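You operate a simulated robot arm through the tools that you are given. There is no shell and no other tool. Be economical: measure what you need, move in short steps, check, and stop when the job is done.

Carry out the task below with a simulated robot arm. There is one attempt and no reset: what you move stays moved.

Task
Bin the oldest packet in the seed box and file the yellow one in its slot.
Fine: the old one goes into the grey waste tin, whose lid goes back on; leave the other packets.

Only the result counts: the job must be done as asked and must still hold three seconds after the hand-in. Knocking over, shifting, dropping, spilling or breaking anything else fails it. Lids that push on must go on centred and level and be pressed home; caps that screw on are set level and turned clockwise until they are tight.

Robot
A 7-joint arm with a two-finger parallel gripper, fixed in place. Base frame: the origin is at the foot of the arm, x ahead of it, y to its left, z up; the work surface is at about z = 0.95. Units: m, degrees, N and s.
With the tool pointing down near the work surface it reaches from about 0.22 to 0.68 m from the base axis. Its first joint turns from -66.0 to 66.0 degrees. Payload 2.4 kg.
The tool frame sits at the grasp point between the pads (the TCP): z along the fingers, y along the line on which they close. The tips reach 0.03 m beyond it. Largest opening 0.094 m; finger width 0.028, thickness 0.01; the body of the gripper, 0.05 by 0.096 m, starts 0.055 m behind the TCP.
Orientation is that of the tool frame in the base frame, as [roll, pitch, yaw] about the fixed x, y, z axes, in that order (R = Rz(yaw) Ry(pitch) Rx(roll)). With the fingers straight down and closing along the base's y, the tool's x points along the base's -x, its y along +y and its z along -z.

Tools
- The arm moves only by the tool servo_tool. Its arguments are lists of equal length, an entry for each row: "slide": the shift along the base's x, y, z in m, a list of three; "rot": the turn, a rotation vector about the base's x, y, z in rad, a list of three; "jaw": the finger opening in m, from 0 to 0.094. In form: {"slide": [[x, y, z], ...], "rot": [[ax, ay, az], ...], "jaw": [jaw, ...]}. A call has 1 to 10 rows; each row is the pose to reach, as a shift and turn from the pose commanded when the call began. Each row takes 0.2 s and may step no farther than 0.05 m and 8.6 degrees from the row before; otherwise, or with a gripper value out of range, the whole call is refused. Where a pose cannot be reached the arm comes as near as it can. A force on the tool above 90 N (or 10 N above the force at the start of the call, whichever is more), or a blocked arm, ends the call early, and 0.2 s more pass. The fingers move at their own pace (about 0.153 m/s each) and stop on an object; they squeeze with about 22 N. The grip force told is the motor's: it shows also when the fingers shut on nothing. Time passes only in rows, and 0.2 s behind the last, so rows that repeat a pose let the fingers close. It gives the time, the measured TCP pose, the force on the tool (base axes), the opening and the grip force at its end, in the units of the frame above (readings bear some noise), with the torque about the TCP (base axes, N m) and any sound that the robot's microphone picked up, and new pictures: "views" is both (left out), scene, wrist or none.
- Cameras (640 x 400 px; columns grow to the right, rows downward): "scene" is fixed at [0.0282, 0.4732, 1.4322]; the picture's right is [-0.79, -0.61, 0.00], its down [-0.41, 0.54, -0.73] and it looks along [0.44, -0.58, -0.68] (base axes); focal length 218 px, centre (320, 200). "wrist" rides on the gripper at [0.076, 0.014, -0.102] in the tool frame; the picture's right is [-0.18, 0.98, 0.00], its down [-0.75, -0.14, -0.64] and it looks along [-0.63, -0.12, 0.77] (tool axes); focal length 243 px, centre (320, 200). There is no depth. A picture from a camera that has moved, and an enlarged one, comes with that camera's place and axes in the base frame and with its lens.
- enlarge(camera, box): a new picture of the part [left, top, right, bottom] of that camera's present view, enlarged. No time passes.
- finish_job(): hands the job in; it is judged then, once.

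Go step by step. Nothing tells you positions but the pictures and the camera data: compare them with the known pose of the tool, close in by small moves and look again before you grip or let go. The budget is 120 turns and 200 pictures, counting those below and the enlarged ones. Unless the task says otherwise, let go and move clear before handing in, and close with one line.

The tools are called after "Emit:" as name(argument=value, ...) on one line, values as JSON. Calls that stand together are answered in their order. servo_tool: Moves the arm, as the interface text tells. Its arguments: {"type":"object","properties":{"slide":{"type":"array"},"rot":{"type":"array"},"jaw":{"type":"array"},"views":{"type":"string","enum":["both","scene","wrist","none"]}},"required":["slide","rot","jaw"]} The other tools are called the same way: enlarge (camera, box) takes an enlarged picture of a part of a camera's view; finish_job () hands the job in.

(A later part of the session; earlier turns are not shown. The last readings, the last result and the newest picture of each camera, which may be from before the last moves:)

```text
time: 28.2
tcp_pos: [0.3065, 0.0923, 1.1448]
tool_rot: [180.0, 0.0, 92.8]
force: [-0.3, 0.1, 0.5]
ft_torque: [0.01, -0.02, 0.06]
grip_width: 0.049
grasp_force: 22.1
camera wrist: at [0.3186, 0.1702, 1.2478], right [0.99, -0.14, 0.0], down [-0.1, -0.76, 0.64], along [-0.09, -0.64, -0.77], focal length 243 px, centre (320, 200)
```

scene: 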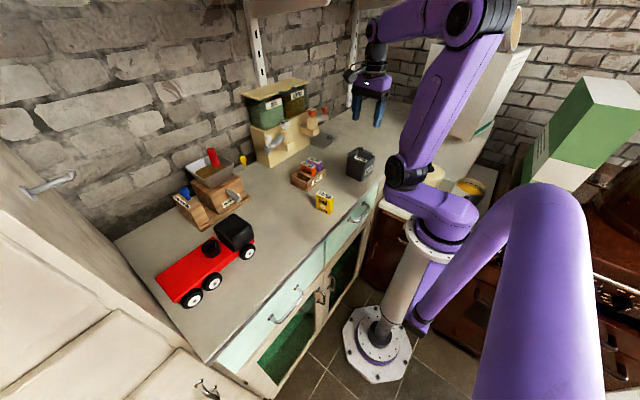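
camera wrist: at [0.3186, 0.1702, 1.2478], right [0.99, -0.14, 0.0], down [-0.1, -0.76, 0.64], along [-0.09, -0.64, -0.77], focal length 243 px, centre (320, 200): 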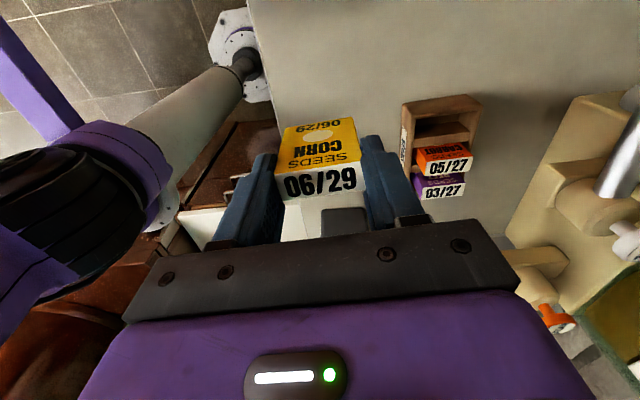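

It is held the same way as the green one was. I'll carry it over the empty slot and measure there.

Emit:
servo_tool(slide=[[0.04, -0.015, 0], [0.08, -0.03, 0], [0.12, -0.043, 0], [0.1325, -0.0473, 0], [0.1325, -0.0473, 0], [0.1325, -0.0473, 0]], rot=[[0, 0, 0], [0, 0, -0.025], [0, 0, -0.05], [0, 0, -0.05], [0, 0, -0.05], [0, 0, -0.05]], jaw=[0.03, 0.03, 0.03, 0.03, 0.03, 0.03], views="wrist")

Emit:
enlarge(camera="wrist", box=[240, 50, 420, 210])

Emit:
enlarge(camera="scene", box=[270, 110, 350, 200])

```text
time: 29.6
tcp_pos: [0.4401, 0.0452, 1.1469]
tool_rot: [-180.0, 0.1, 90.0]
force: [0.0, -1.4, -0.2]
ft_torque: [-0.01, -0.01, 0.01]
grip_width: 0.0489
grasp_force: 22.4
camera wrist: at [0.4556, 0.1221, 1.2482], right [0.98, -0.18, 0.0], down [-0.14, -0.75, 0.64], along [-0.12, -0.63, -0.77], focal length 243 px, centre (320, 200)
```

wrist: 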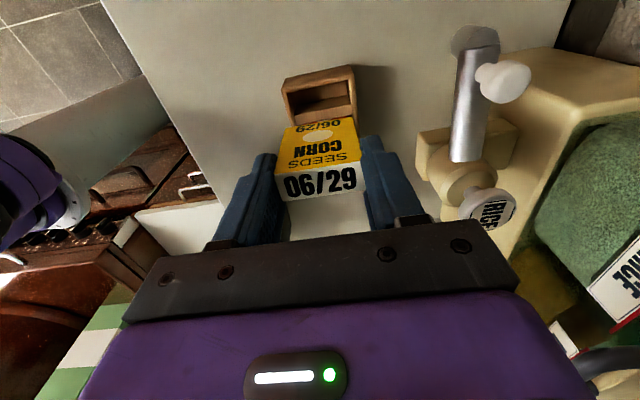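

```text
2.50 times, centred on (330, 130) of wrist
camera zoom: at [0.4556, 0.1221, 1.2482], right [0.98, -0.18, 0.0], down [-0.14, -0.75, 0.64], along [-0.12, -0.63, -0.77], focal length 606 px, centre (295, 375)
```

zoom: 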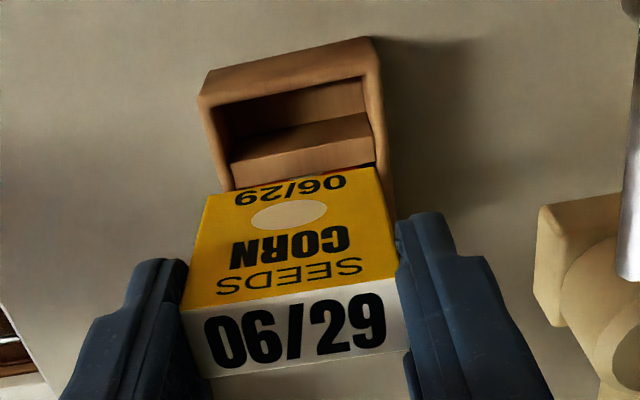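

```text
4.44 times, centred on (310, 155) of scene
camera zoom: at [0.0282, 0.4732, 1.4322], right [-0.79, -0.61, 0.0], down [-0.41, 0.54, -0.73], along [0.44, -0.58, -0.68], focal length 970 px, centre (364, 400)
```

zoom: 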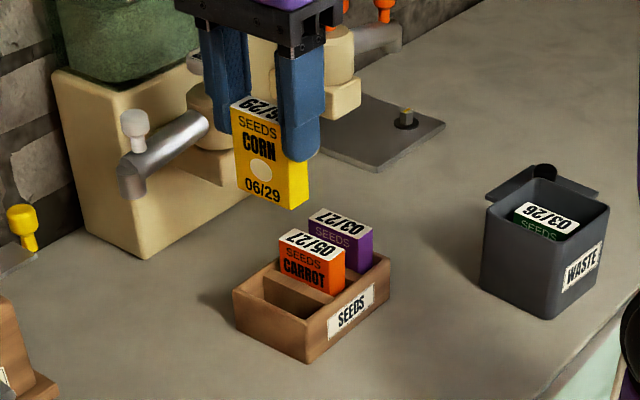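

The commanded position matches where the green packet was picked. I'll lower to just above the slot mouth and check.

Emit:
servo_tool(slide=[[0, 0, -0.04], [0, 0, -0.07], [0, 0, -0.085], [0, 0, -0.085]], rot=[[0, 0, 0], [0, 0, 0], [0, 0, 0], [0, 0, 0]], jaw=[0.03, 0.03, 0.03, 0.03], views="wrist")

Emit:
enlarge(camera="scene", box=[280, 140, 340, 200])

Emit:
enlarge(camera="wrist", box=[240, 80, 400, 200])

```text
time: 30.6
tcp_pos: [0.44, 0.0463, 1.0588]
tool_rot: [-180.0, 0.0, 90.1]
force: [0.6, 0.0, 0.1]
ft_torque: [0.0, -0.03, 0.01]
grip_width: 0.0487
grasp_force: 21.6
camera wrist: at [0.4548, 0.1231, 1.1609], right [0.98, -0.18, 0.0], down [-0.14, -0.75, 0.64], along [-0.12, -0.63, -0.77], focal length 243 px, centre (320, 200)
```

wrist: 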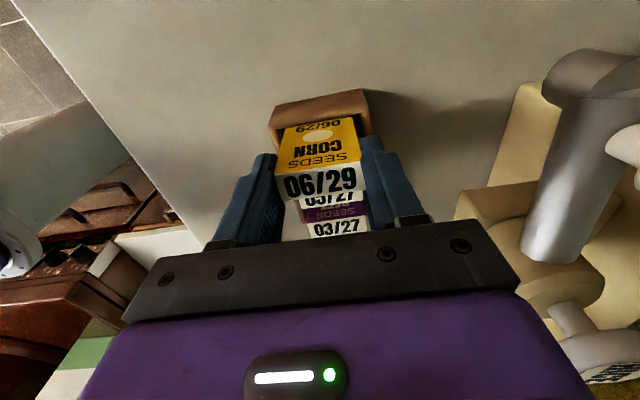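

```text
6.67 times, centred on (310, 170) of scene
camera zoom: at [0.0282, 0.4732, 1.4322], right [-0.79, -0.61, 0.0], down [-0.41, 0.54, -0.73], along [0.44, -0.58, -0.68], focal length 1456 px, centre (387, 400)
```

zoom: 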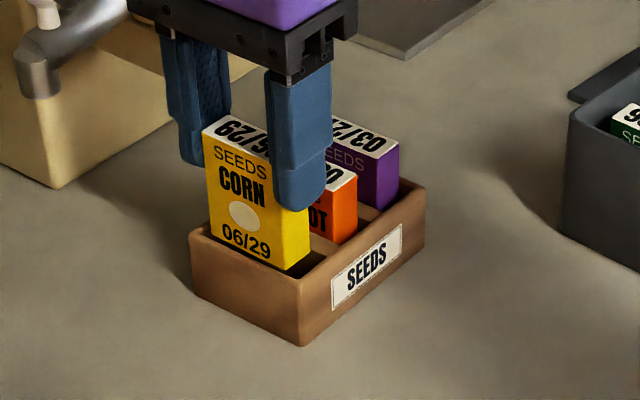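

```text
3.33 times, centred on (320, 140) of wrist
camera zoom: at [0.4548, 0.1231, 1.1609], right [0.98, -0.18, 0.0], down [-0.14, -0.75, 0.64], along [-0.12, -0.63, -0.77], focal length 809 px, centre (320, 400)
```

zoom: 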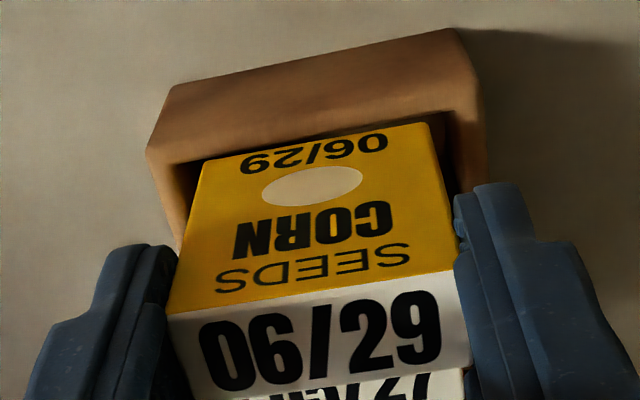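

The packet bottom lines up just inside the slot walls. I'll lower slowly, watching the force.

Emit:
servo_tool(slide=[[0, -0.0005, -0.003], [0, -0.0005, -0.006], [0, -0.0005, -0.009], [0, -0.0005, -0.012]], rot=[[0, 0, 0], [0, 0, 0], [0, 0, 0], [0, 0, 0]], jaw=[0.03, 0.03, 0.03, 0.03], views="none")

Emit:
enlarge(camera="scene", box=[280, 140, 340, 200])

Emit:
enlarge(camera="wrist", box=[240, 80, 400, 200])

```text
time: 31.6
tcp_pos: [0.4412, 0.041, 1.0529]
tool_rot: [179.4, 0.2, 89.8]
force: [-5.2, -4.6, 19.0]
ft_torque: [0.01, 0.42, 0.07]
grip_width: 0.0495
grasp_force: 22.3
stopped in row 4: the force on the tool passed its limit at 91 N (the readings are from after the stop); the commanded pose is now the measured one
```

```text
6.67 times, centred on (310, 170) of scene
camera zoom: at [0.0278, 0.4731, 1.4323], right [-0.79, -0.61, 0.0], down [-0.41, 0.54, -0.73], along [0.45, -0.58, -0.68], focal length 1456 px, centre (387, 400)
```

zoom: 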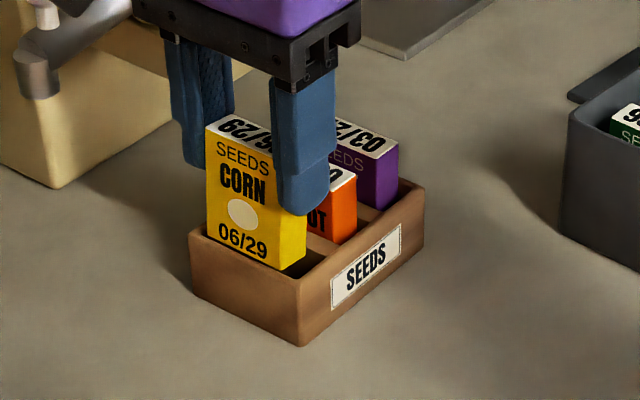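

```text
3.33 times, centred on (320, 140) of wrist
camera zoom: at [0.4559, 0.1188, 1.1552], right [0.98, -0.19, 0.01], down [-0.15, -0.75, 0.64], along [-0.11, -0.63, -0.76], focal length 809 px, centre (320, 400)
```

zoom: 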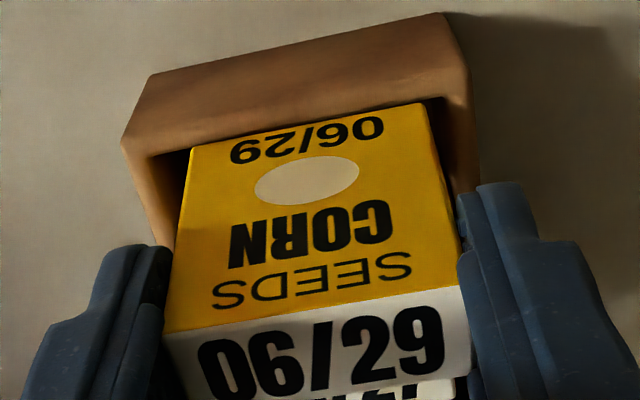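

It met something at the slot mouth, though the box has not shifted. I'll back up and inspect the packet's hold and alignment.

Emit:
servo_tool(slide=[[0, 0, 0.005], [0, 0, 0.02], [0, 0, 0.045], [0, 0, 0.045]], rot=[[0, 0, 0], [0, 0, 0], [0, 0, 0], [0, 0, 0]], jaw=[0.03, 0.03, 0.03, 0.03], views="wrist")

Emit:
enlarge(camera="scene", box=[270, 125, 340, 195])

Emit:
enlarge(camera="wrist", box=[240, 80, 400, 220])

```text
time: 32.6
tcp_pos: [0.443, 0.041, 1.0996]
tool_rot: [179.6, 0.2, 89.8]
force: [-0.6, 0.5, -0.8]
ft_torque: [0.01, -0.02, -0.01]
grip_width: 0.0494
grasp_force: 21.8
camera wrist: at [0.4573, 0.1197, 1.2008], right [0.98, -0.19, 0.01], down [-0.15, -0.75, 0.64], along [-0.11, -0.63, -0.77], focal length 243 px, centre (320, 200)
```

wrist: 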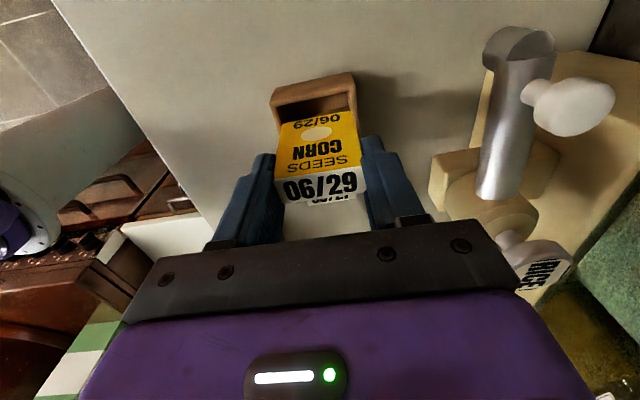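

```text
5.71 times, centred on (305, 160) of scene
camera zoom: at [0.0282, 0.4732, 1.4322], right [-0.79, -0.61, 0.0], down [-0.41, 0.54, -0.73], along [0.44, -0.58, -0.68], focal length 1248 px, centre (406, 429)
```

zoom: 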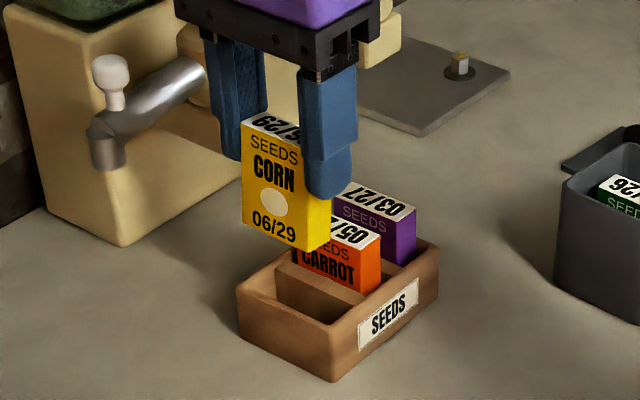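

```text
2.86 times, centred on (320, 150) of wrist
camera zoom: at [0.4573, 0.1197, 1.2008], right [0.98, -0.19, 0.01], down [-0.15, -0.75, 0.64], along [-0.11, -0.63, -0.77], focal length 693 px, centre (320, 343)
```

zoom: 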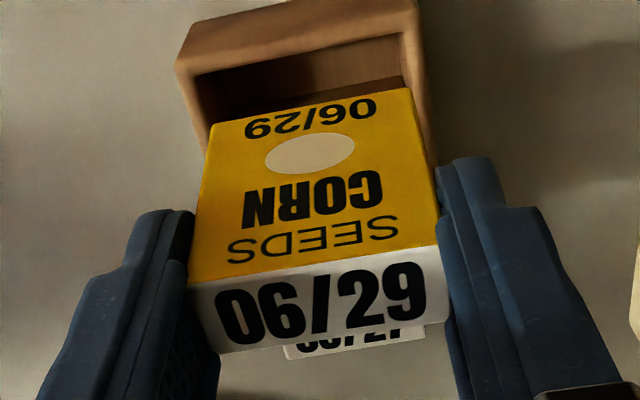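

I'll look closer at the bottom edge of the packet and its tilt in the grip.

Emit:
enlarge(camera="wrist", box=[265, 80, 375, 210])

Emit:
enlarge(camera="scene", box=[290, 130, 330, 175])

```text
3.08 times, centred on (320, 145) of wrist
camera zoom: at [0.4573, 0.1197, 1.2008], right [0.98, -0.19, 0.01], down [-0.15, -0.75, 0.64], along [-0.11, -0.63, -0.77], focal length 746 px, centre (320, 369)
```

zoom: 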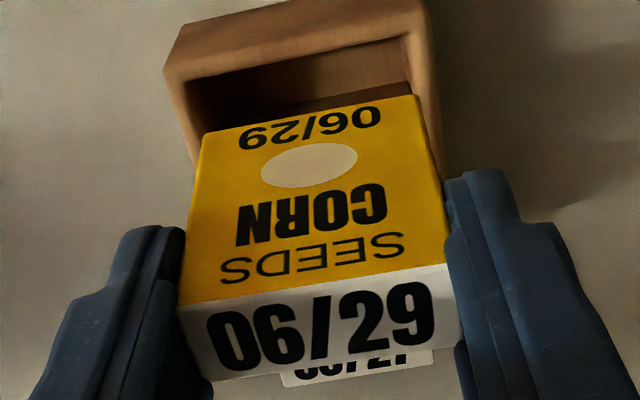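

```text
8.89 times, centred on (310, 152) of scene
camera zoom: at [0.0282, 0.4732, 1.4322], right [-0.79, -0.61, 0.0], down [-0.41, 0.54, -0.73], along [0.44, -0.58, -0.68], focal length 1941 px, centre (409, 622)
```

zoom: 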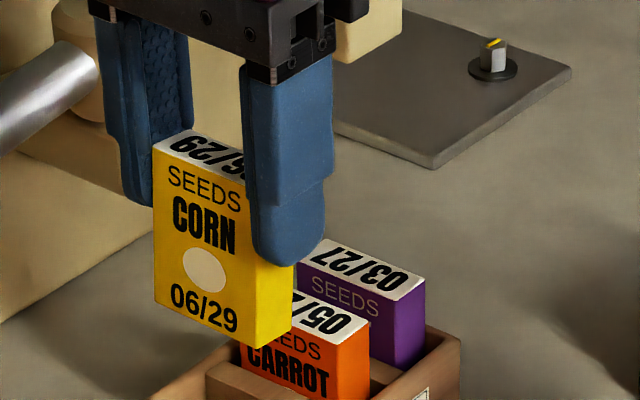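

It most likely caught the rounded top of the +y wall, since the tool was pushed towards -y. I'll rise, restore the vertical orientation and shift aside to measure the slot without obstruction.

Emit:
servo_tool(slide=[[0, 0, 0.02], [0, -0.03, 0.04], [0, -0.07, 0.04], [0, -0.07, 0.04]], rot=[[0.0035, 0.0085, 0.0035], [0.0035, 0.0085, 0.0035], [0.0035, 0.0085, 0.0035], [0.0035, 0.0085, 0.0035]], jaw=[0.03, 0.03, 0.03, 0.03], views="wrist")

Emit:
enlarge(camera="wrist", box=[270, 20, 370, 120])

Emit:
enlarge(camera="scene", box=[285, 145, 335, 195])

Emit:
enlarge(camera="wrist", box=[265, 100, 375, 210])

```text
time: 33.6
tcp_pos: [0.4409, -0.0284, 1.1377]
tool_rot: [179.9, 0.0, 90.1]
force: [0.6, -0.5, -0.7]
ft_torque: [-0.02, 0.0, 0.01]
grip_width: 0.0492
grasp_force: 21.7
camera wrist: at [0.4567, 0.0499, 1.2406], right [0.98, -0.18, 0.0], down [-0.14, -0.75, 0.64], along [-0.12, -0.63, -0.77], focal length 243 px, centre (320, 200)
```

wrist: 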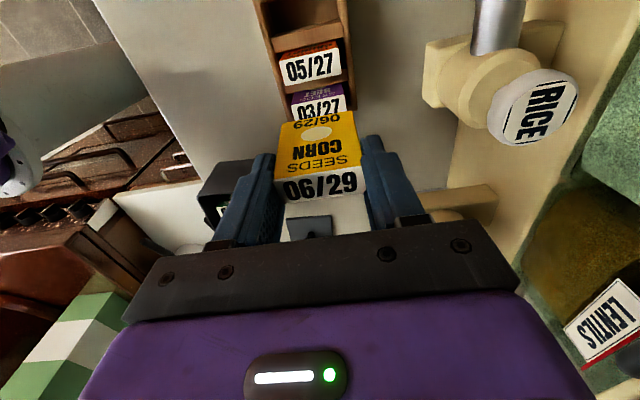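

```text
4.00 times, centred on (320, 70) of wrist
camera zoom: at [0.4567, 0.0499, 1.2406], right [0.98, -0.18, 0.0], down [-0.14, -0.75, 0.64], along [-0.12, -0.63, -0.77], focal length 970 px, centre (320, 720)
```

zoom: 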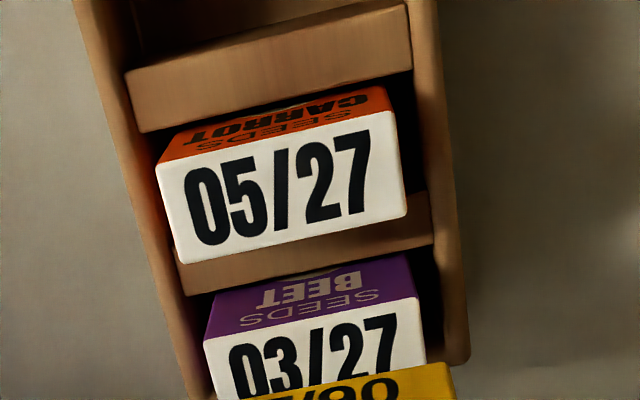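

```text
8.00 times, centred on (310, 170) of scene
camera zoom: at [0.0282, 0.4732, 1.4322], right [-0.79, -0.61, 0.0], down [-0.41, 0.54, -0.73], along [0.44, -0.58, -0.68], focal length 1747 px, centre (400, 440)
```

zoom: 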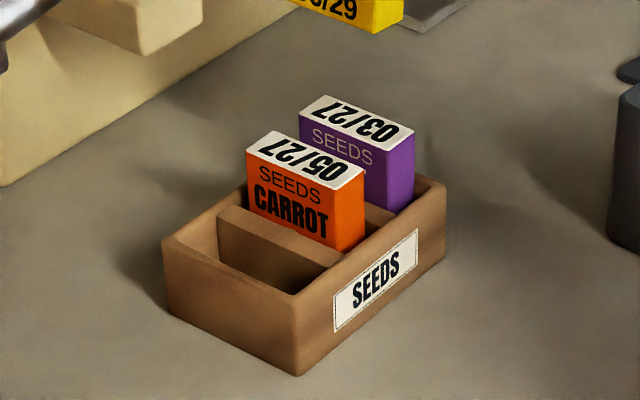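

```text
3.64 times, centred on (320, 155) of wrist
camera zoom: at [0.4567, 0.0499, 1.2406], right [0.98, -0.18, 0.0], down [-0.14, -0.75, 0.64], along [-0.12, -0.63, -0.77], focal length 882 px, centre (320, 364)
```

zoom: 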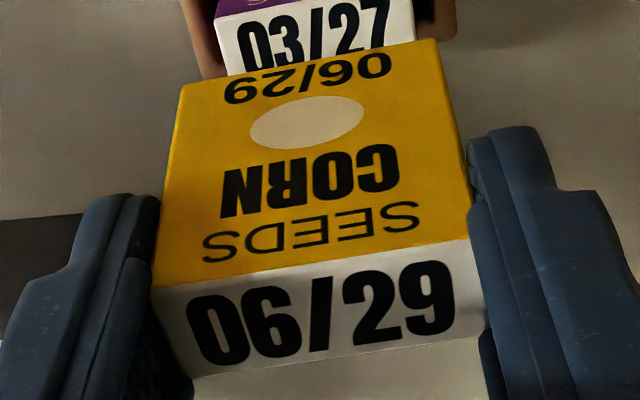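

The packet has pivoted about 5° in the grip, bottom towards +y, which confirms the +y wall was hit. The slot centre works out about 4 mm further towards -y than I aimed. I'll counter-tilt the tool by about 5° so the packet hangs upright, then re-align above the slot.

Emit:
servo_tool(slide=[[0, 0.03, 0.0], [0, 0.06, 0], [0, 0.0725, 0], [0, 0.0725, -0.03], [0, 0.0725, -0.055], [0, 0.0725, -0.055]], rot=[[-0.045, 0, 0], [-0.09, 0, 0], [-0.09, 0, 0], [-0.09, 0, 0], [-0.09, 0, 0], [-0.09, 0, 0]], jaw=[0.03, 0.03, 0.03, 0.03, 0.03, 0.03], views="none")

Emit:
enlarge(camera="scene", box=[285, 135, 335, 195])

Emit:
enlarge(camera="wrist", box=[260, 90, 380, 210])

```text
time: 35.0
tcp_pos: [0.4411, 0.0442, 1.0809]
tool_rot: [179.9, 5.2, 90.1]
force: [0.1, 0.3, 0.5]
ft_torque: [0.0, -0.01, 0.0]
grip_width: 0.0494
grasp_force: 22.3
```

```text
6.67 times, centred on (310, 165) of scene
camera zoom: at [0.0282, 0.4732, 1.4322], right [-0.79, -0.61, 0.0], down [-0.41, 0.54, -0.73], along [0.44, -0.58, -0.68], focal length 1456 px, centre (387, 433)
```

zoom: 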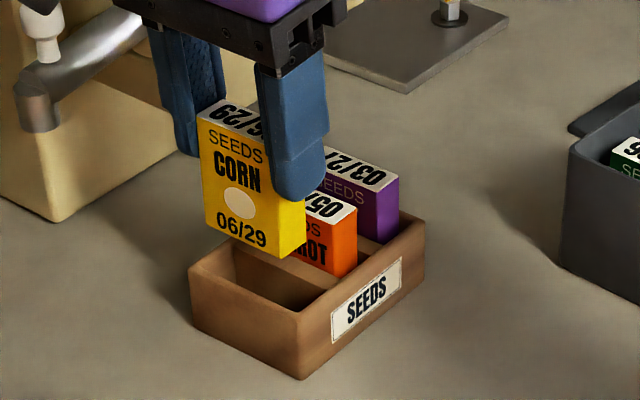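

```text
3.33 times, centred on (320, 150) of wrist
camera zoom: at [0.457, 0.1306, 1.1755], right [0.98, -0.18, 0.02], down [-0.14, -0.69, 0.71], along [-0.12, -0.7, -0.71], focal length 809 px, centre (320, 367)
```

zoom: 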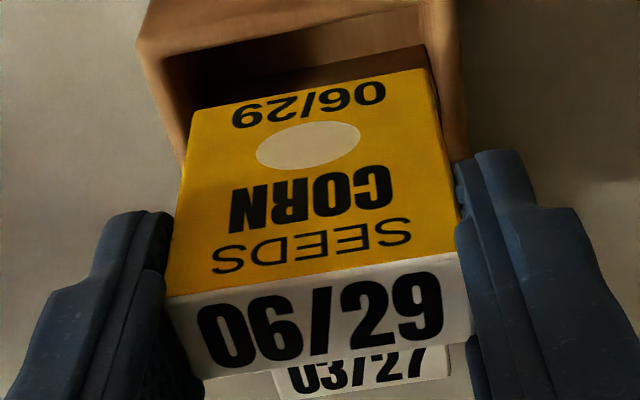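

The packet is vertical again, with about 2.5 mm clear of the +y wall and more to the divider. I'll lower in short steps, checking the force.

Emit:
servo_tool(slide=[[0, -0.0005, -0.012], [0, -0.0005, -0.022], [0, -0.0005, -0.025], [0, -0.0005, -0.028], [0, -0.0005, -0.028]], rot=[[0, 0, 0], [0, 0, 0], [0, 0, 0], [0, 0, 0], [0, 0, 0]], jaw=[0.03, 0.03, 0.03, 0.03, 0.03], views="none")

Emit:
servo_tool(slide=[[0, 0, -0.0015], [0, 0, -0.003], [0, 0, -0.003]], rot=[[0, 0, 0], [0, 0, 0], [0, 0, 0]], jaw=[0.03, 0.03, 0.03], views="none")

Emit:
enlarge(camera="wrist", box=[260, 90, 380, 210])

```text
time: 36.2
tcp_pos: [0.4416, 0.0441, 1.0529]
tool_rot: [179.9, 5.2, 90.1]
force: [0.0, 0.0, -0.6]
ft_torque: [0.0, -0.03, 0.0]
grip_width: 0.0492
grasp_force: 22.4
```

```text
time: 37.0
tcp_pos: [0.4414, 0.0433, 1.0507]
tool_rot: [179.9, 5.2, 90.0]
force: [-0.2, 0.8, -0.1]
ft_torque: [0.0, 0.0, -0.01]
grip_width: 0.0493
grasp_force: 22.9
```

```text
3.33 times, centred on (320, 150) of wrist
camera zoom: at [0.4571, 0.1303, 1.1448], right [0.98, -0.18, 0.02], down [-0.14, -0.69, 0.71], along [-0.12, -0.7, -0.71], focal length 809 px, centre (320, 367)
```

zoom: 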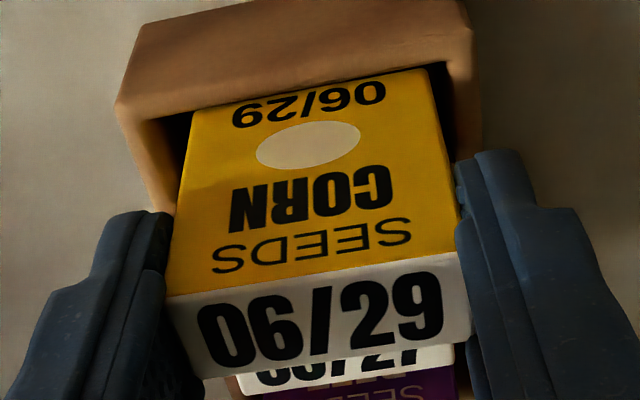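

There is no contact force so far, lower than where it was blocked. I'll continue in small steps.

Emit:
servo_tool(slide=[[0, 0, -0.0015], [0, 0, -0.003], [0, 0, -0.003]], rot=[[0, 0, 0], [0, 0, 0], [0, 0, 0]], jaw=[0.03, 0.03, 0.03], views="none")

Emit:
servo_tool(slide=[[0, 0, -0.002], [0, 0, -0.004], [0, 0, -0.004]], rot=[[0, 0, 0], [0, 0, 0], [0, 0, 0]], jaw=[0.03, 0.03, 0.03], views="none")

Emit:
enlarge(camera="scene", box=[285, 135, 335, 195])

```text
time: 37.8
tcp_pos: [0.4406, 0.0436, 1.047]
tool_rot: [179.9, 5.2, 90.0]
force: [0.6, 0.3, -0.5]
ft_torque: [0.02, 0.03, 0.03]
grip_width: 0.0494
grasp_force: 21.9
```

```text
time: 38.6
tcp_pos: [0.4413, 0.0439, 1.0443]
tool_rot: [180.0, 5.3, 90.0]
force: [0.4, 0.2, -0.6]
ft_torque: [0.0, -0.01, 0.0]
grip_width: 0.0489
grasp_force: 22.1
```

```text
6.67 times, centred on (310, 165) of scene
camera zoom: at [0.0282, 0.4732, 1.4322], right [-0.79, -0.61, 0.0], down [-0.41, 0.54, -0.73], along [0.44, -0.58, -0.68], focal length 1456 px, centre (387, 433)
```

zoom: 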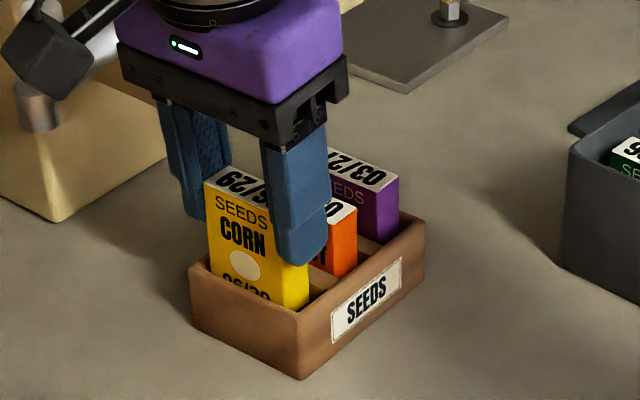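

The packet is well into the slot with no contact force. I'll lower most of the remaining way, keeping the fingertips above the walls.

Emit:
servo_tool(slide=[[0, 0, -0.002], [0, 0, -0.004], [0, 0, -0.006], [0, 0, -0.006]], rot=[[0, 0, 0], [0, 0, 0], [0, 0, 0], [0, 0, 0]], jaw=[0.03, 0.03, 0.03, 0.03], views="none")

Emit:
servo_tool(slide=[[0, 0, -0.002], [0, 0, -0.004], [0, 0, -0.006], [0, 0, -0.008], [0, 0, -0.008]], rot=[[0, 0, 0], [0, 0, 0], [0, 0, 0], [0, 0, 0], [0, 0, 0]], jaw=[0.03, 0.03, 0.03, 0.03, 0.03], views="wrist")

Emit:
enlarge(camera="scene", box=[285, 135, 335, 195])

```text
time: 39.6
tcp_pos: [0.4411, 0.0436, 1.0376]
tool_rot: [179.9, 5.2, 90.0]
force: [0.3, 0.2, -1.0]
ft_torque: [0.02, 0.03, 0.02]
grip_width: 0.0493
grasp_force: 22.0
```

```text
time: 40.8
tcp_pos: [0.4412, 0.0445, 1.03]
tool_rot: [-180.0, 5.2, 90.0]
force: [0.1, 0.4, -0.2]
ft_torque: [0.01, 0.01, 0.02]
grip_width: 0.049
grasp_force: 21.6
camera wrist: at [0.4565, 0.1303, 1.1243], right [0.98, -0.18, 0.02], down [-0.14, -0.69, 0.71], along [-0.12, -0.7, -0.71], focal length 243 px, centre (320, 200)
```

wrist: 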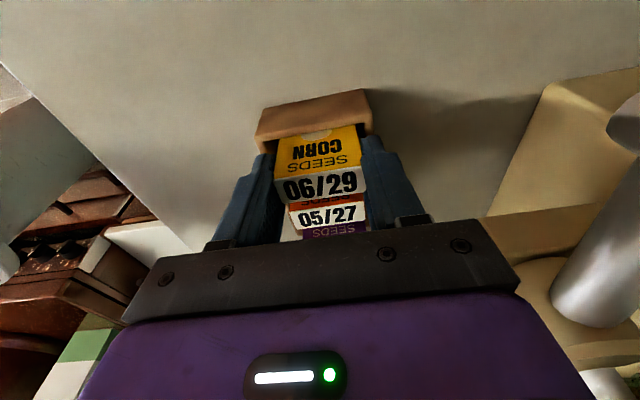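

```text
6.67 times, centred on (310, 165) of scene
camera zoom: at [0.0282, 0.4732, 1.4322], right [-0.79, -0.61, 0.0], down [-0.41, 0.54, -0.73], along [0.44, -0.58, -0.68], focal length 1456 px, centre (387, 433)
```

zoom: 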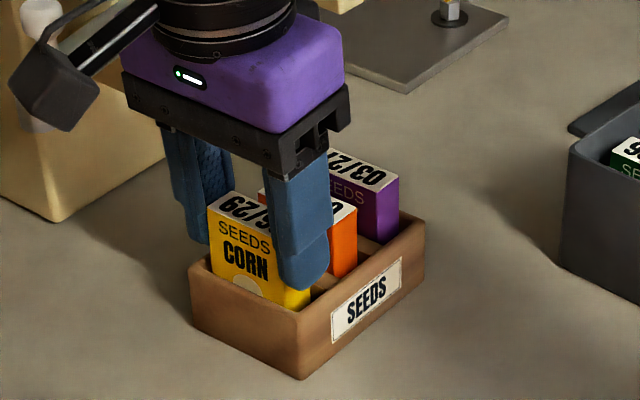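

About 4-8 mm remain. I'll lower 4 mm more in tiny steps.

Emit:
servo_tool(slide=[[0, 0, -0.0015], [0, 0, -0.003], [0, 0, -0.004], [0, 0, -0.004]], rot=[[0, 0, 0], [0, 0, 0], [0, 0, 0], [0, 0, 0]], jaw=[0.03, 0.03, 0.03, 0.03], views="none")

Emit:
enlarge(camera="scene", box=[285, 145, 335, 195])

```text
time: 41.8
tcp_pos: [0.4421, 0.0431, 1.0262]
tool_rot: [-180.0, 5.1, 90.0]
force: [-0.3, -0.1, -0.3]
ft_torque: [0.01, 0.01, 0.0]
grip_width: 0.049
grasp_force: 21.5
```

```text
8.00 times, centred on (310, 170) of scene
camera zoom: at [0.0282, 0.4732, 1.4322], right [-0.79, -0.61, 0.0], down [-0.41, 0.54, -0.73], along [0.44, -0.58, -0.68], focal length 1747 px, centre (400, 440)
```

zoom: 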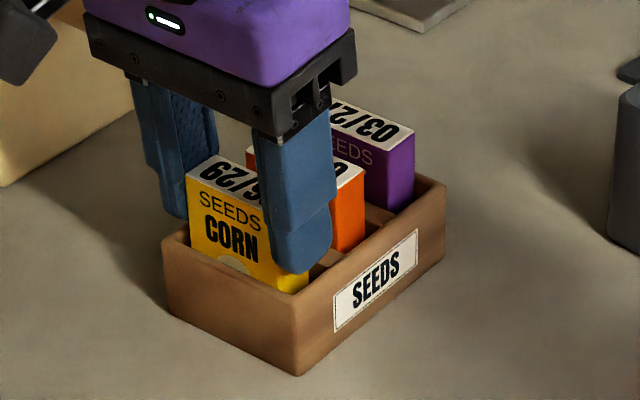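

I'll release here for a drop of a few millimetres inside the slot, and rise.

Emit:
servo_tool(slide=[[0, 0, -0.001], [0, 0, -0.001], [0, 0, -0.001], [0, 0, 0.02], [0, 0, 0.05], [0, 0, 0.09], [0, 0, 0.12]], rot=[[0, 0, 0], [0, 0, 0], [0, 0, 0], [0, 0, 0], [0.03, 0, 0], [0.09, 0, 0], [0.09, 0, 0]], jaw=[0.055, 0.066, 0.066, 0.066, 0.066, 0.066, 0.066], views="wrist")

Emit:
enlarge(camera="scene", box=[285, 145, 335, 195])

Emit:
enlarge(camera="wrist", box=[260, 60, 380, 180])

```text
time: 43.4
tcp_pos: [0.4411, 0.0425, 1.1464]
tool_rot: [-180.0, 0.1, 90.1]
force: [-0.2, 0.0, 0.0]
ft_torque: [-0.01, 0.0, 0.0]
grip_width: 0.0659
grasp_force: 0.1
camera wrist: at [0.4567, 0.1208, 1.2495], right [0.98, -0.18, 0.0], down [-0.14, -0.75, 0.64], along [-0.12, -0.63, -0.77], focal length 243 px, centre (320, 200)
```

wrist: 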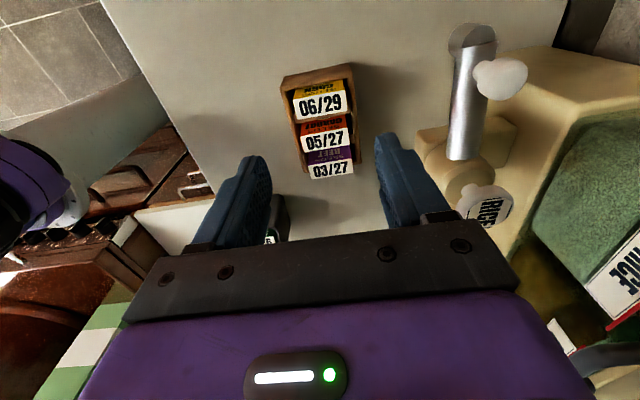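

```text
8.00 times, centred on (310, 170) of scene
camera zoom: at [0.0282, 0.4732, 1.4322], right [-0.79, -0.61, 0.0], down [-0.41, 0.54, -0.73], along [0.44, -0.58, -0.68], focal length 1747 px, centre (400, 440)
```

zoom: 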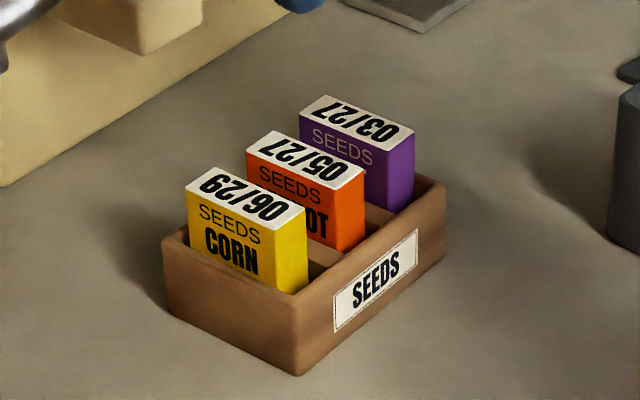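

```text
3.33 times, centred on (320, 120) of wrist
camera zoom: at [0.4567, 0.1208, 1.2495], right [0.98, -0.18, 0.0], down [-0.14, -0.75, 0.64], along [-0.12, -0.63, -0.77], focal length 809 px, centre (320, 467)
```

zoom: 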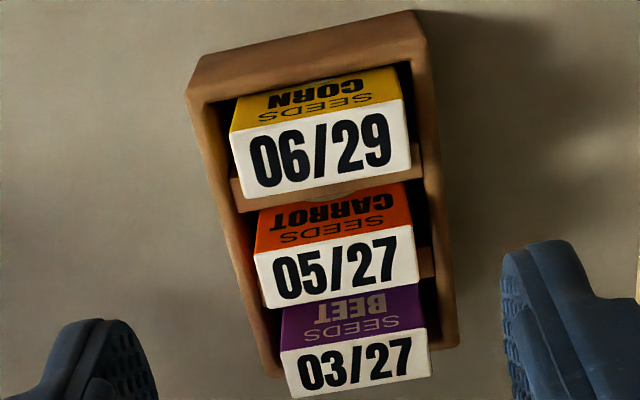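

The yellow packet sits fully in the slot, level with the others. Now I'll fetch the lid, turning the gripper back to the angle used before and hovering over the knob.

Emit:
servo_tool(slide=[[-0.006, -0.03, 0], [-0.012, -0.06, 0], [-0.018, -0.09, 0], [-0.024, -0.12, 0], [-0.03, -0.15, 0], [-0.036, -0.18, 0], [-0.042, -0.21, 0], [-0.048, -0.24, 0], [-0.054, -0.27, 0], [-0.06, -0.3025, 0]], rot=[[0, 0, 0.1499], [0, 0, 0.2998], [0, 0, 0.4497], [0, 0, 0.5996], [0, 0, 0.7495], [0, 0, 0.8994], [0, 0, 1.0493], [0, 0, 1.1992], [0, 0, 1.3491], [0, 0, 1.499]], jaw=[0.066, 0.06, 0.05, 0.05, 0.05, 0.05, 0.05, 0.05, 0.05, 0.05], views="wrist")

Emit:
enlarge(camera="wrist", box=[240, 20, 400, 160])

```text
time: 45.6
tcp_pos: [0.3807, -0.2592, 1.1468]
tool_rot: [-180.0, 0.1, 176.0]
force: [0.2, -0.3, 0.1]
ft_torque: [0.0, -0.02, -0.01]
grip_width: 0.0498
grasp_force: 0.0
camera wrist: at [0.3066, -0.2388, 1.2494], right [0.25, 0.97, 0.0], down [0.74, -0.19, 0.64], along [0.62, -0.16, -0.77], focal length 243 px, centre (320, 200)
```

wrist: 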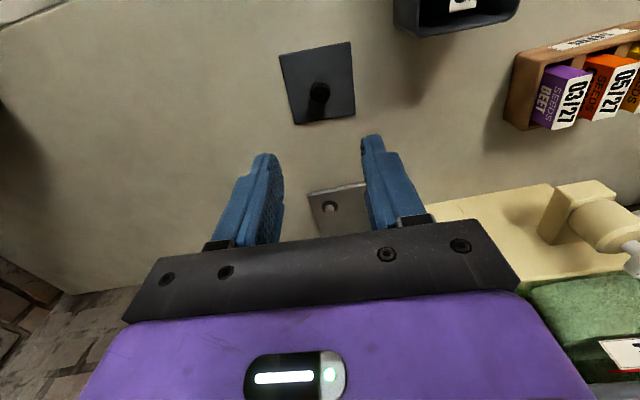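

```text
2.86 times, centred on (320, 90) of wrist
camera zoom: at [0.3066, -0.2388, 1.2494], right [0.25, 0.97, 0.0], down [0.74, -0.19, 0.64], along [0.62, -0.16, -0.77], focal length 693 px, centre (320, 514)
```

zoom: 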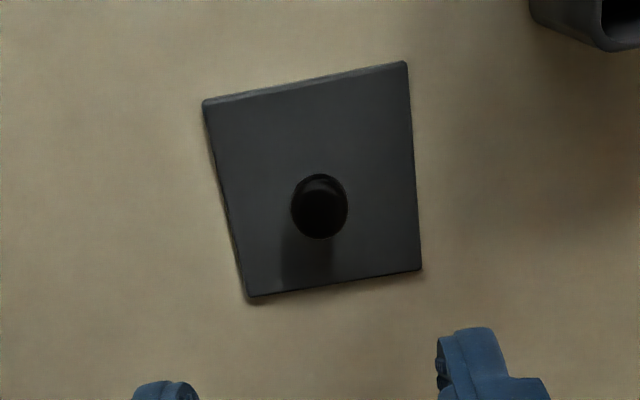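

The knob is in line with the previous grip pose. I'll descend to the same relative height and close.

Emit:
servo_tool(slide=[[0, -0.0005, -0.045], [0, -0.0005, -0.09], [0, -0.0005, -0.125], [0, -0.0005, -0.14], [0, -0.0005, -0.145], [0, -0.0005, -0.145], [0, -0.0005, -0.145], [0, -0.0005, -0.145], [0, -0.0005, -0.145]], rot=[[0, 0, 0], [0, 0, 0], [0, 0, 0], [0, 0, 0], [0, 0, 0], [0, 0, 0], [0, 0, 0], [0, 0, 0], [0, 0, 0]], jaw=[0.05, 0.05, 0.05, 0.05, 0.05, 0.05, 0.03, 0.0, 0.0], views="wrist")

```text
time: 47.6
tcp_pos: [0.381, -0.2604, 1.0013]
tool_rot: [179.9, 0.0, 176.0]
force: [-0.1, -0.3, -0.2]
ft_torque: [0.02, -0.03, 0.01]
grip_width: 0.0203
grasp_force: 22.4
camera wrist: at [0.3067, -0.2393, 1.103], right [0.25, 0.97, 0.0], down [0.74, -0.19, 0.64], along [0.62, -0.16, -0.77], focal length 243 px, centre (320, 200)
```

wrist: 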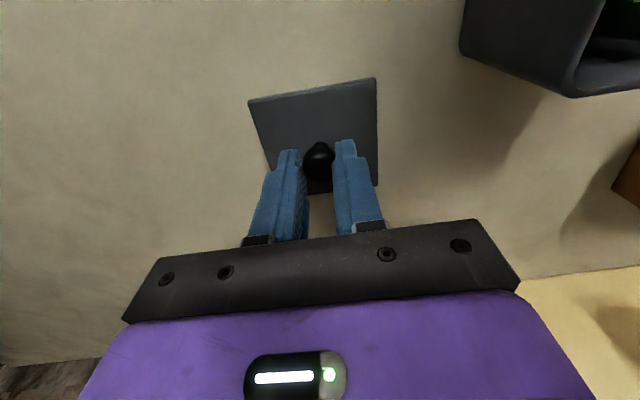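

The lid is gripped as before. I'll lift it and carry it back above the tin.

Emit:
servo_tool(slide=[[0, 0, 0.03], [0, 0, 0.07], [0, 0, 0.11], [-0.022, 0.042, 0.115], [-0.044, 0.084, 0.115], [-0.0655, 0.1252, 0.115], [-0.0655, 0.1252, 0.09], [-0.0655, 0.1252, 0.09]], rot=[[0, 0, 0], [0, 0, 0], [0, 0, 0], [0, 0, 0], [0, 0, 0], [0, 0, 0], [0, 0, 0], [0, 0, 0]], jaw=[0, 0, 0, 0, 0, 0, 0, 0], views="wrist")

Emit:
enlarge(camera="scene", box=[325, 120, 395, 190])

Emit:
enlarge(camera="wrist", box=[230, 40, 400, 200])

```text
time: 49.4
tcp_pos: [0.3158, -0.1341, 1.091]
tool_rot: [179.9, -0.1, 175.9]
force: [-0.3, 0.2, 0.4]
ft_torque: [0.01, 0.01, 0.01]
grip_width: 0.02
grasp_force: 22.4
camera wrist: at [0.242, -0.1132, 1.1922], right [0.25, 0.97, 0.0], down [0.74, -0.19, 0.64], along [0.62, -0.16, -0.77], focal length 243 px, centre (320, 200)
```

wrist: 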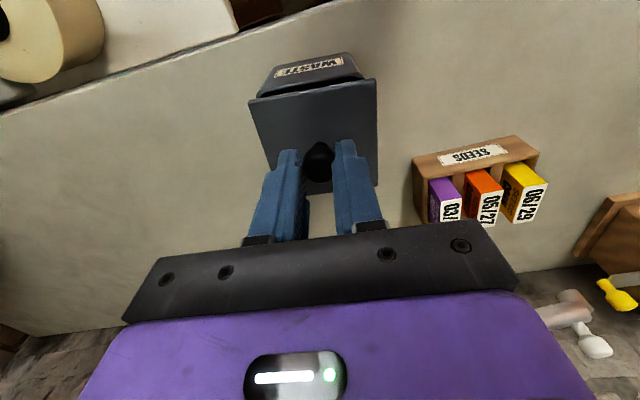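

```text
5.71 times, centred on (360, 155) of scene
camera zoom: at [0.0282, 0.4732, 1.4322], right [-0.79, -0.61, 0.0], down [-0.41, 0.54, -0.73], along [0.44, -0.58, -0.68], focal length 1248 px, centre (91, 457)
```

zoom: 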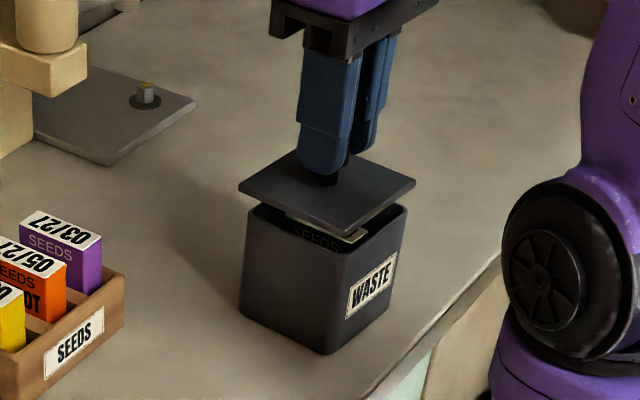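

```text
2.50 times, centred on (315, 120) of wrist
camera zoom: at [0.242, -0.1132, 1.1922], right [0.25, 0.97, 0.0], down [0.74, -0.19, 0.64], along [0.62, -0.16, -0.77], focal length 606 px, centre (332, 400)
```

zoom: 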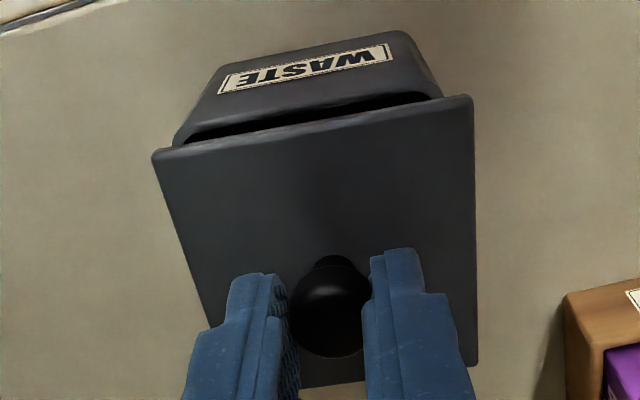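

The lid is centred over the tin. I'll lower slowly and watch the force.

Emit:
servo_tool(slide=[[0, 0, -0.006], [0, 0, -0.011], [0, 0, -0.015], [0, 0, -0.018], [0, 0, -0.018]], rot=[[0, 0, 0], [0, 0, 0], [0, 0, 0], [0, 0, 0], [0, 0, 0]], jaw=[0, 0, 0, 0, 0], views="none")

Emit:
enlarge(camera="scene", box=[325, 120, 395, 190])

```text
time: 50.6
tcp_pos: [0.3168, -0.1348, 1.0748]
tool_rot: [179.9, 0.3, 175.9]
force: [-3.4, 1.0, 29.7]
ft_torque: [0.15, 0.02, 0.02]
grip_width: 0.0203
grasp_force: 21.8
```

```text
5.71 times, centred on (360, 155) of scene
camera zoom: at [0.0278, 0.4734, 1.4322], right [-0.79, -0.61, 0.0], down [-0.41, 0.54, -0.73], along [0.45, -0.58, -0.68], focal length 1248 px, centre (91, 457)
```

zoom: 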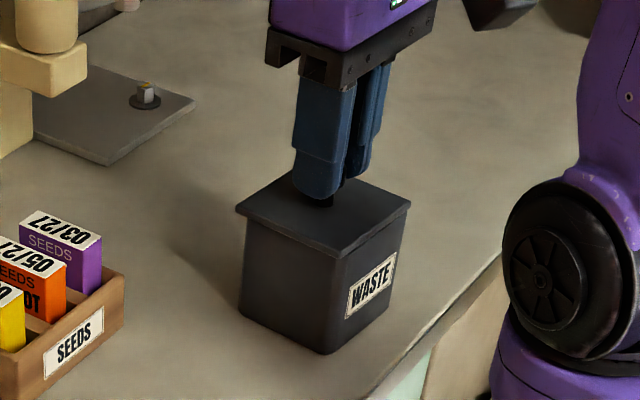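

It meets resistance about 6 mm above the seat, either the push fit starting or a slight misalignment. I'll check the lid edges before pressing.

Emit:
enlarge(camera="wrist", box=[230, 40, 400, 200])

Emit:
enlarge(camera="scene", box=[345, 145, 380, 180])

```text
2.50 times, centred on (315, 120) of wrist
camera zoom: at [0.2422, -0.1129, 1.1758], right [0.25, 0.97, 0.0], down [0.74, -0.19, 0.65], along [0.62, -0.16, -0.76], focal length 606 px, centre (332, 400)
```

zoom: 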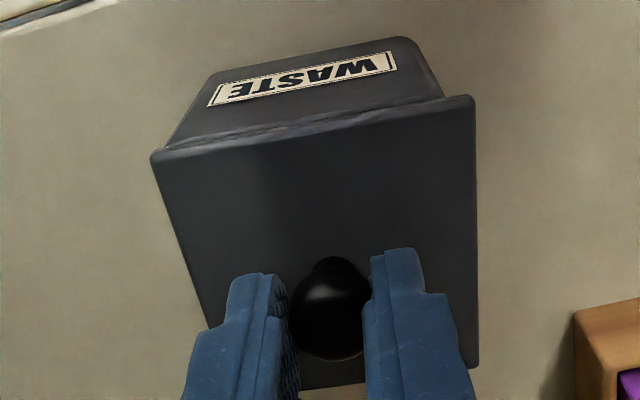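

```text
11.43 times, centred on (362, 162) of scene
camera zoom: at [0.0278, 0.4734, 1.4322], right [-0.79, -0.61, 0.0], down [-0.41, 0.54, -0.73], along [0.45, -0.58, -0.68], focal length 2495 px, centre (-166, 629)
```

zoom: 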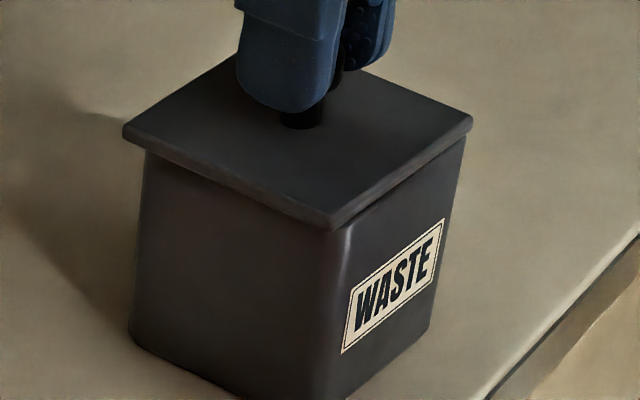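

Compared with the original seating, the lid sits about 2-3 mm too far towards +x (and slightly +y) in the grip. I'll raise, shift it back and try again.

Emit:
servo_tool(slide=[[0, 0, 0.006], [0, 0, 0.012], [-0.0025, -0.001, 0.012], [-0.0025, -0.001, 0.005], [-0.0025, -0.001, 0.002], [-0.0025, -0.001, 0.0], [-0.0025, -0.001, 0.0]], rot=[[0, 0, 0], [0, 0, 0], [0, 0, 0], [0, 0, 0], [0, 0, 0], [0, 0, 0], [0, 0, 0]], jaw=[0, 0, 0, 0, 0, 0, 0], views="none")

Emit:
enlarge(camera="scene", box=[345, 145, 380, 180])

Emit:
enlarge(camera="wrist", box=[230, 40, 400, 200])

```text
time: 52.2
tcp_pos: [0.3137, -0.1362, 1.0745]
tool_rot: [-179.9, 0.3, 175.9]
force: [-4.2, -6.1, 30.3]
ft_torque: [-0.09, 0.06, -0.01]
grip_width: 0.0204
grasp_force: 22.0
heard: snap
```

```text
11.43 times, centred on (362, 162) of scene
camera zoom: at [0.0277, 0.4732, 1.4323], right [-0.79, -0.61, 0.0], down [-0.41, 0.54, -0.73], along [0.45, -0.58, -0.68], focal length 2495 px, centre (-166, 629)
```

zoom: 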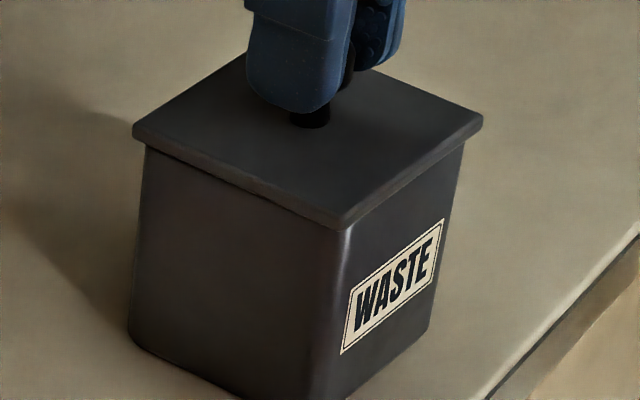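

```text
2.50 times, centred on (315, 120) of wrist
camera zoom: at [0.2397, -0.1143, 1.1758], right [0.25, 0.97, 0.0], down [0.74, -0.19, 0.65], along [0.62, -0.16, -0.76], focal length 606 px, centre (332, 400)
```

zoom: 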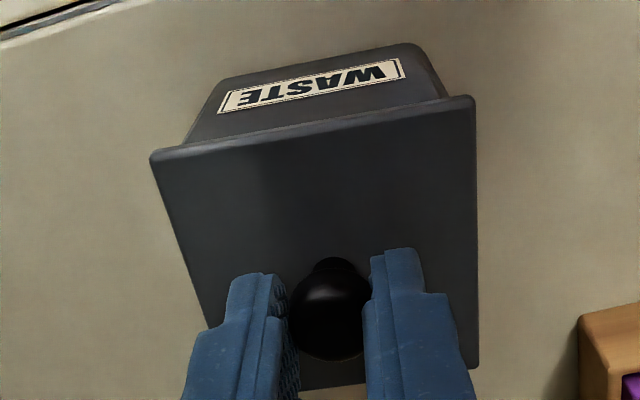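

A snap was heard and the lid now looks centred with even overhang. I'll press down in small steps to make sure it's home.

Emit:
servo_tool(slide=[[0, 0, -0.001], [0, 0, -0.002], [0, 0, -0.003], [0, 0, -0.003]], rot=[[0, 0, 0], [0, 0, 0], [0, 0, 0], [0, 0, 0]], jaw=[0, 0, 0, 0], views="none")

Emit:
enlarge(camera="scene", box=[345, 145, 380, 180])

```text
time: 53.2
tcp_pos: [0.3138, -0.1353, 1.0702]
tool_rot: [-179.9, 0.1, 175.9]
force: [-1.4, -4.6, 25.9]
ft_torque: [-0.34, -0.06, -0.04]
grip_width: 0.0204
grasp_force: 22.0
```

```text
11.43 times, centred on (362, 162) of scene
camera zoom: at [0.0279, 0.4732, 1.4322], right [-0.79, -0.61, 0.0], down [-0.41, 0.54, -0.73], along [0.45, -0.58, -0.68], focal length 2495 px, centre (-166, 629)
```

zoom: 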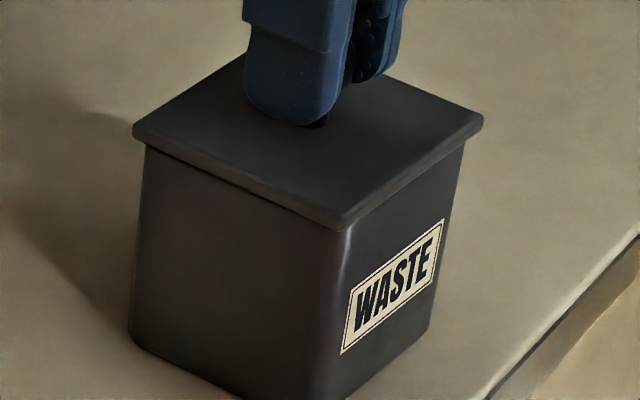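

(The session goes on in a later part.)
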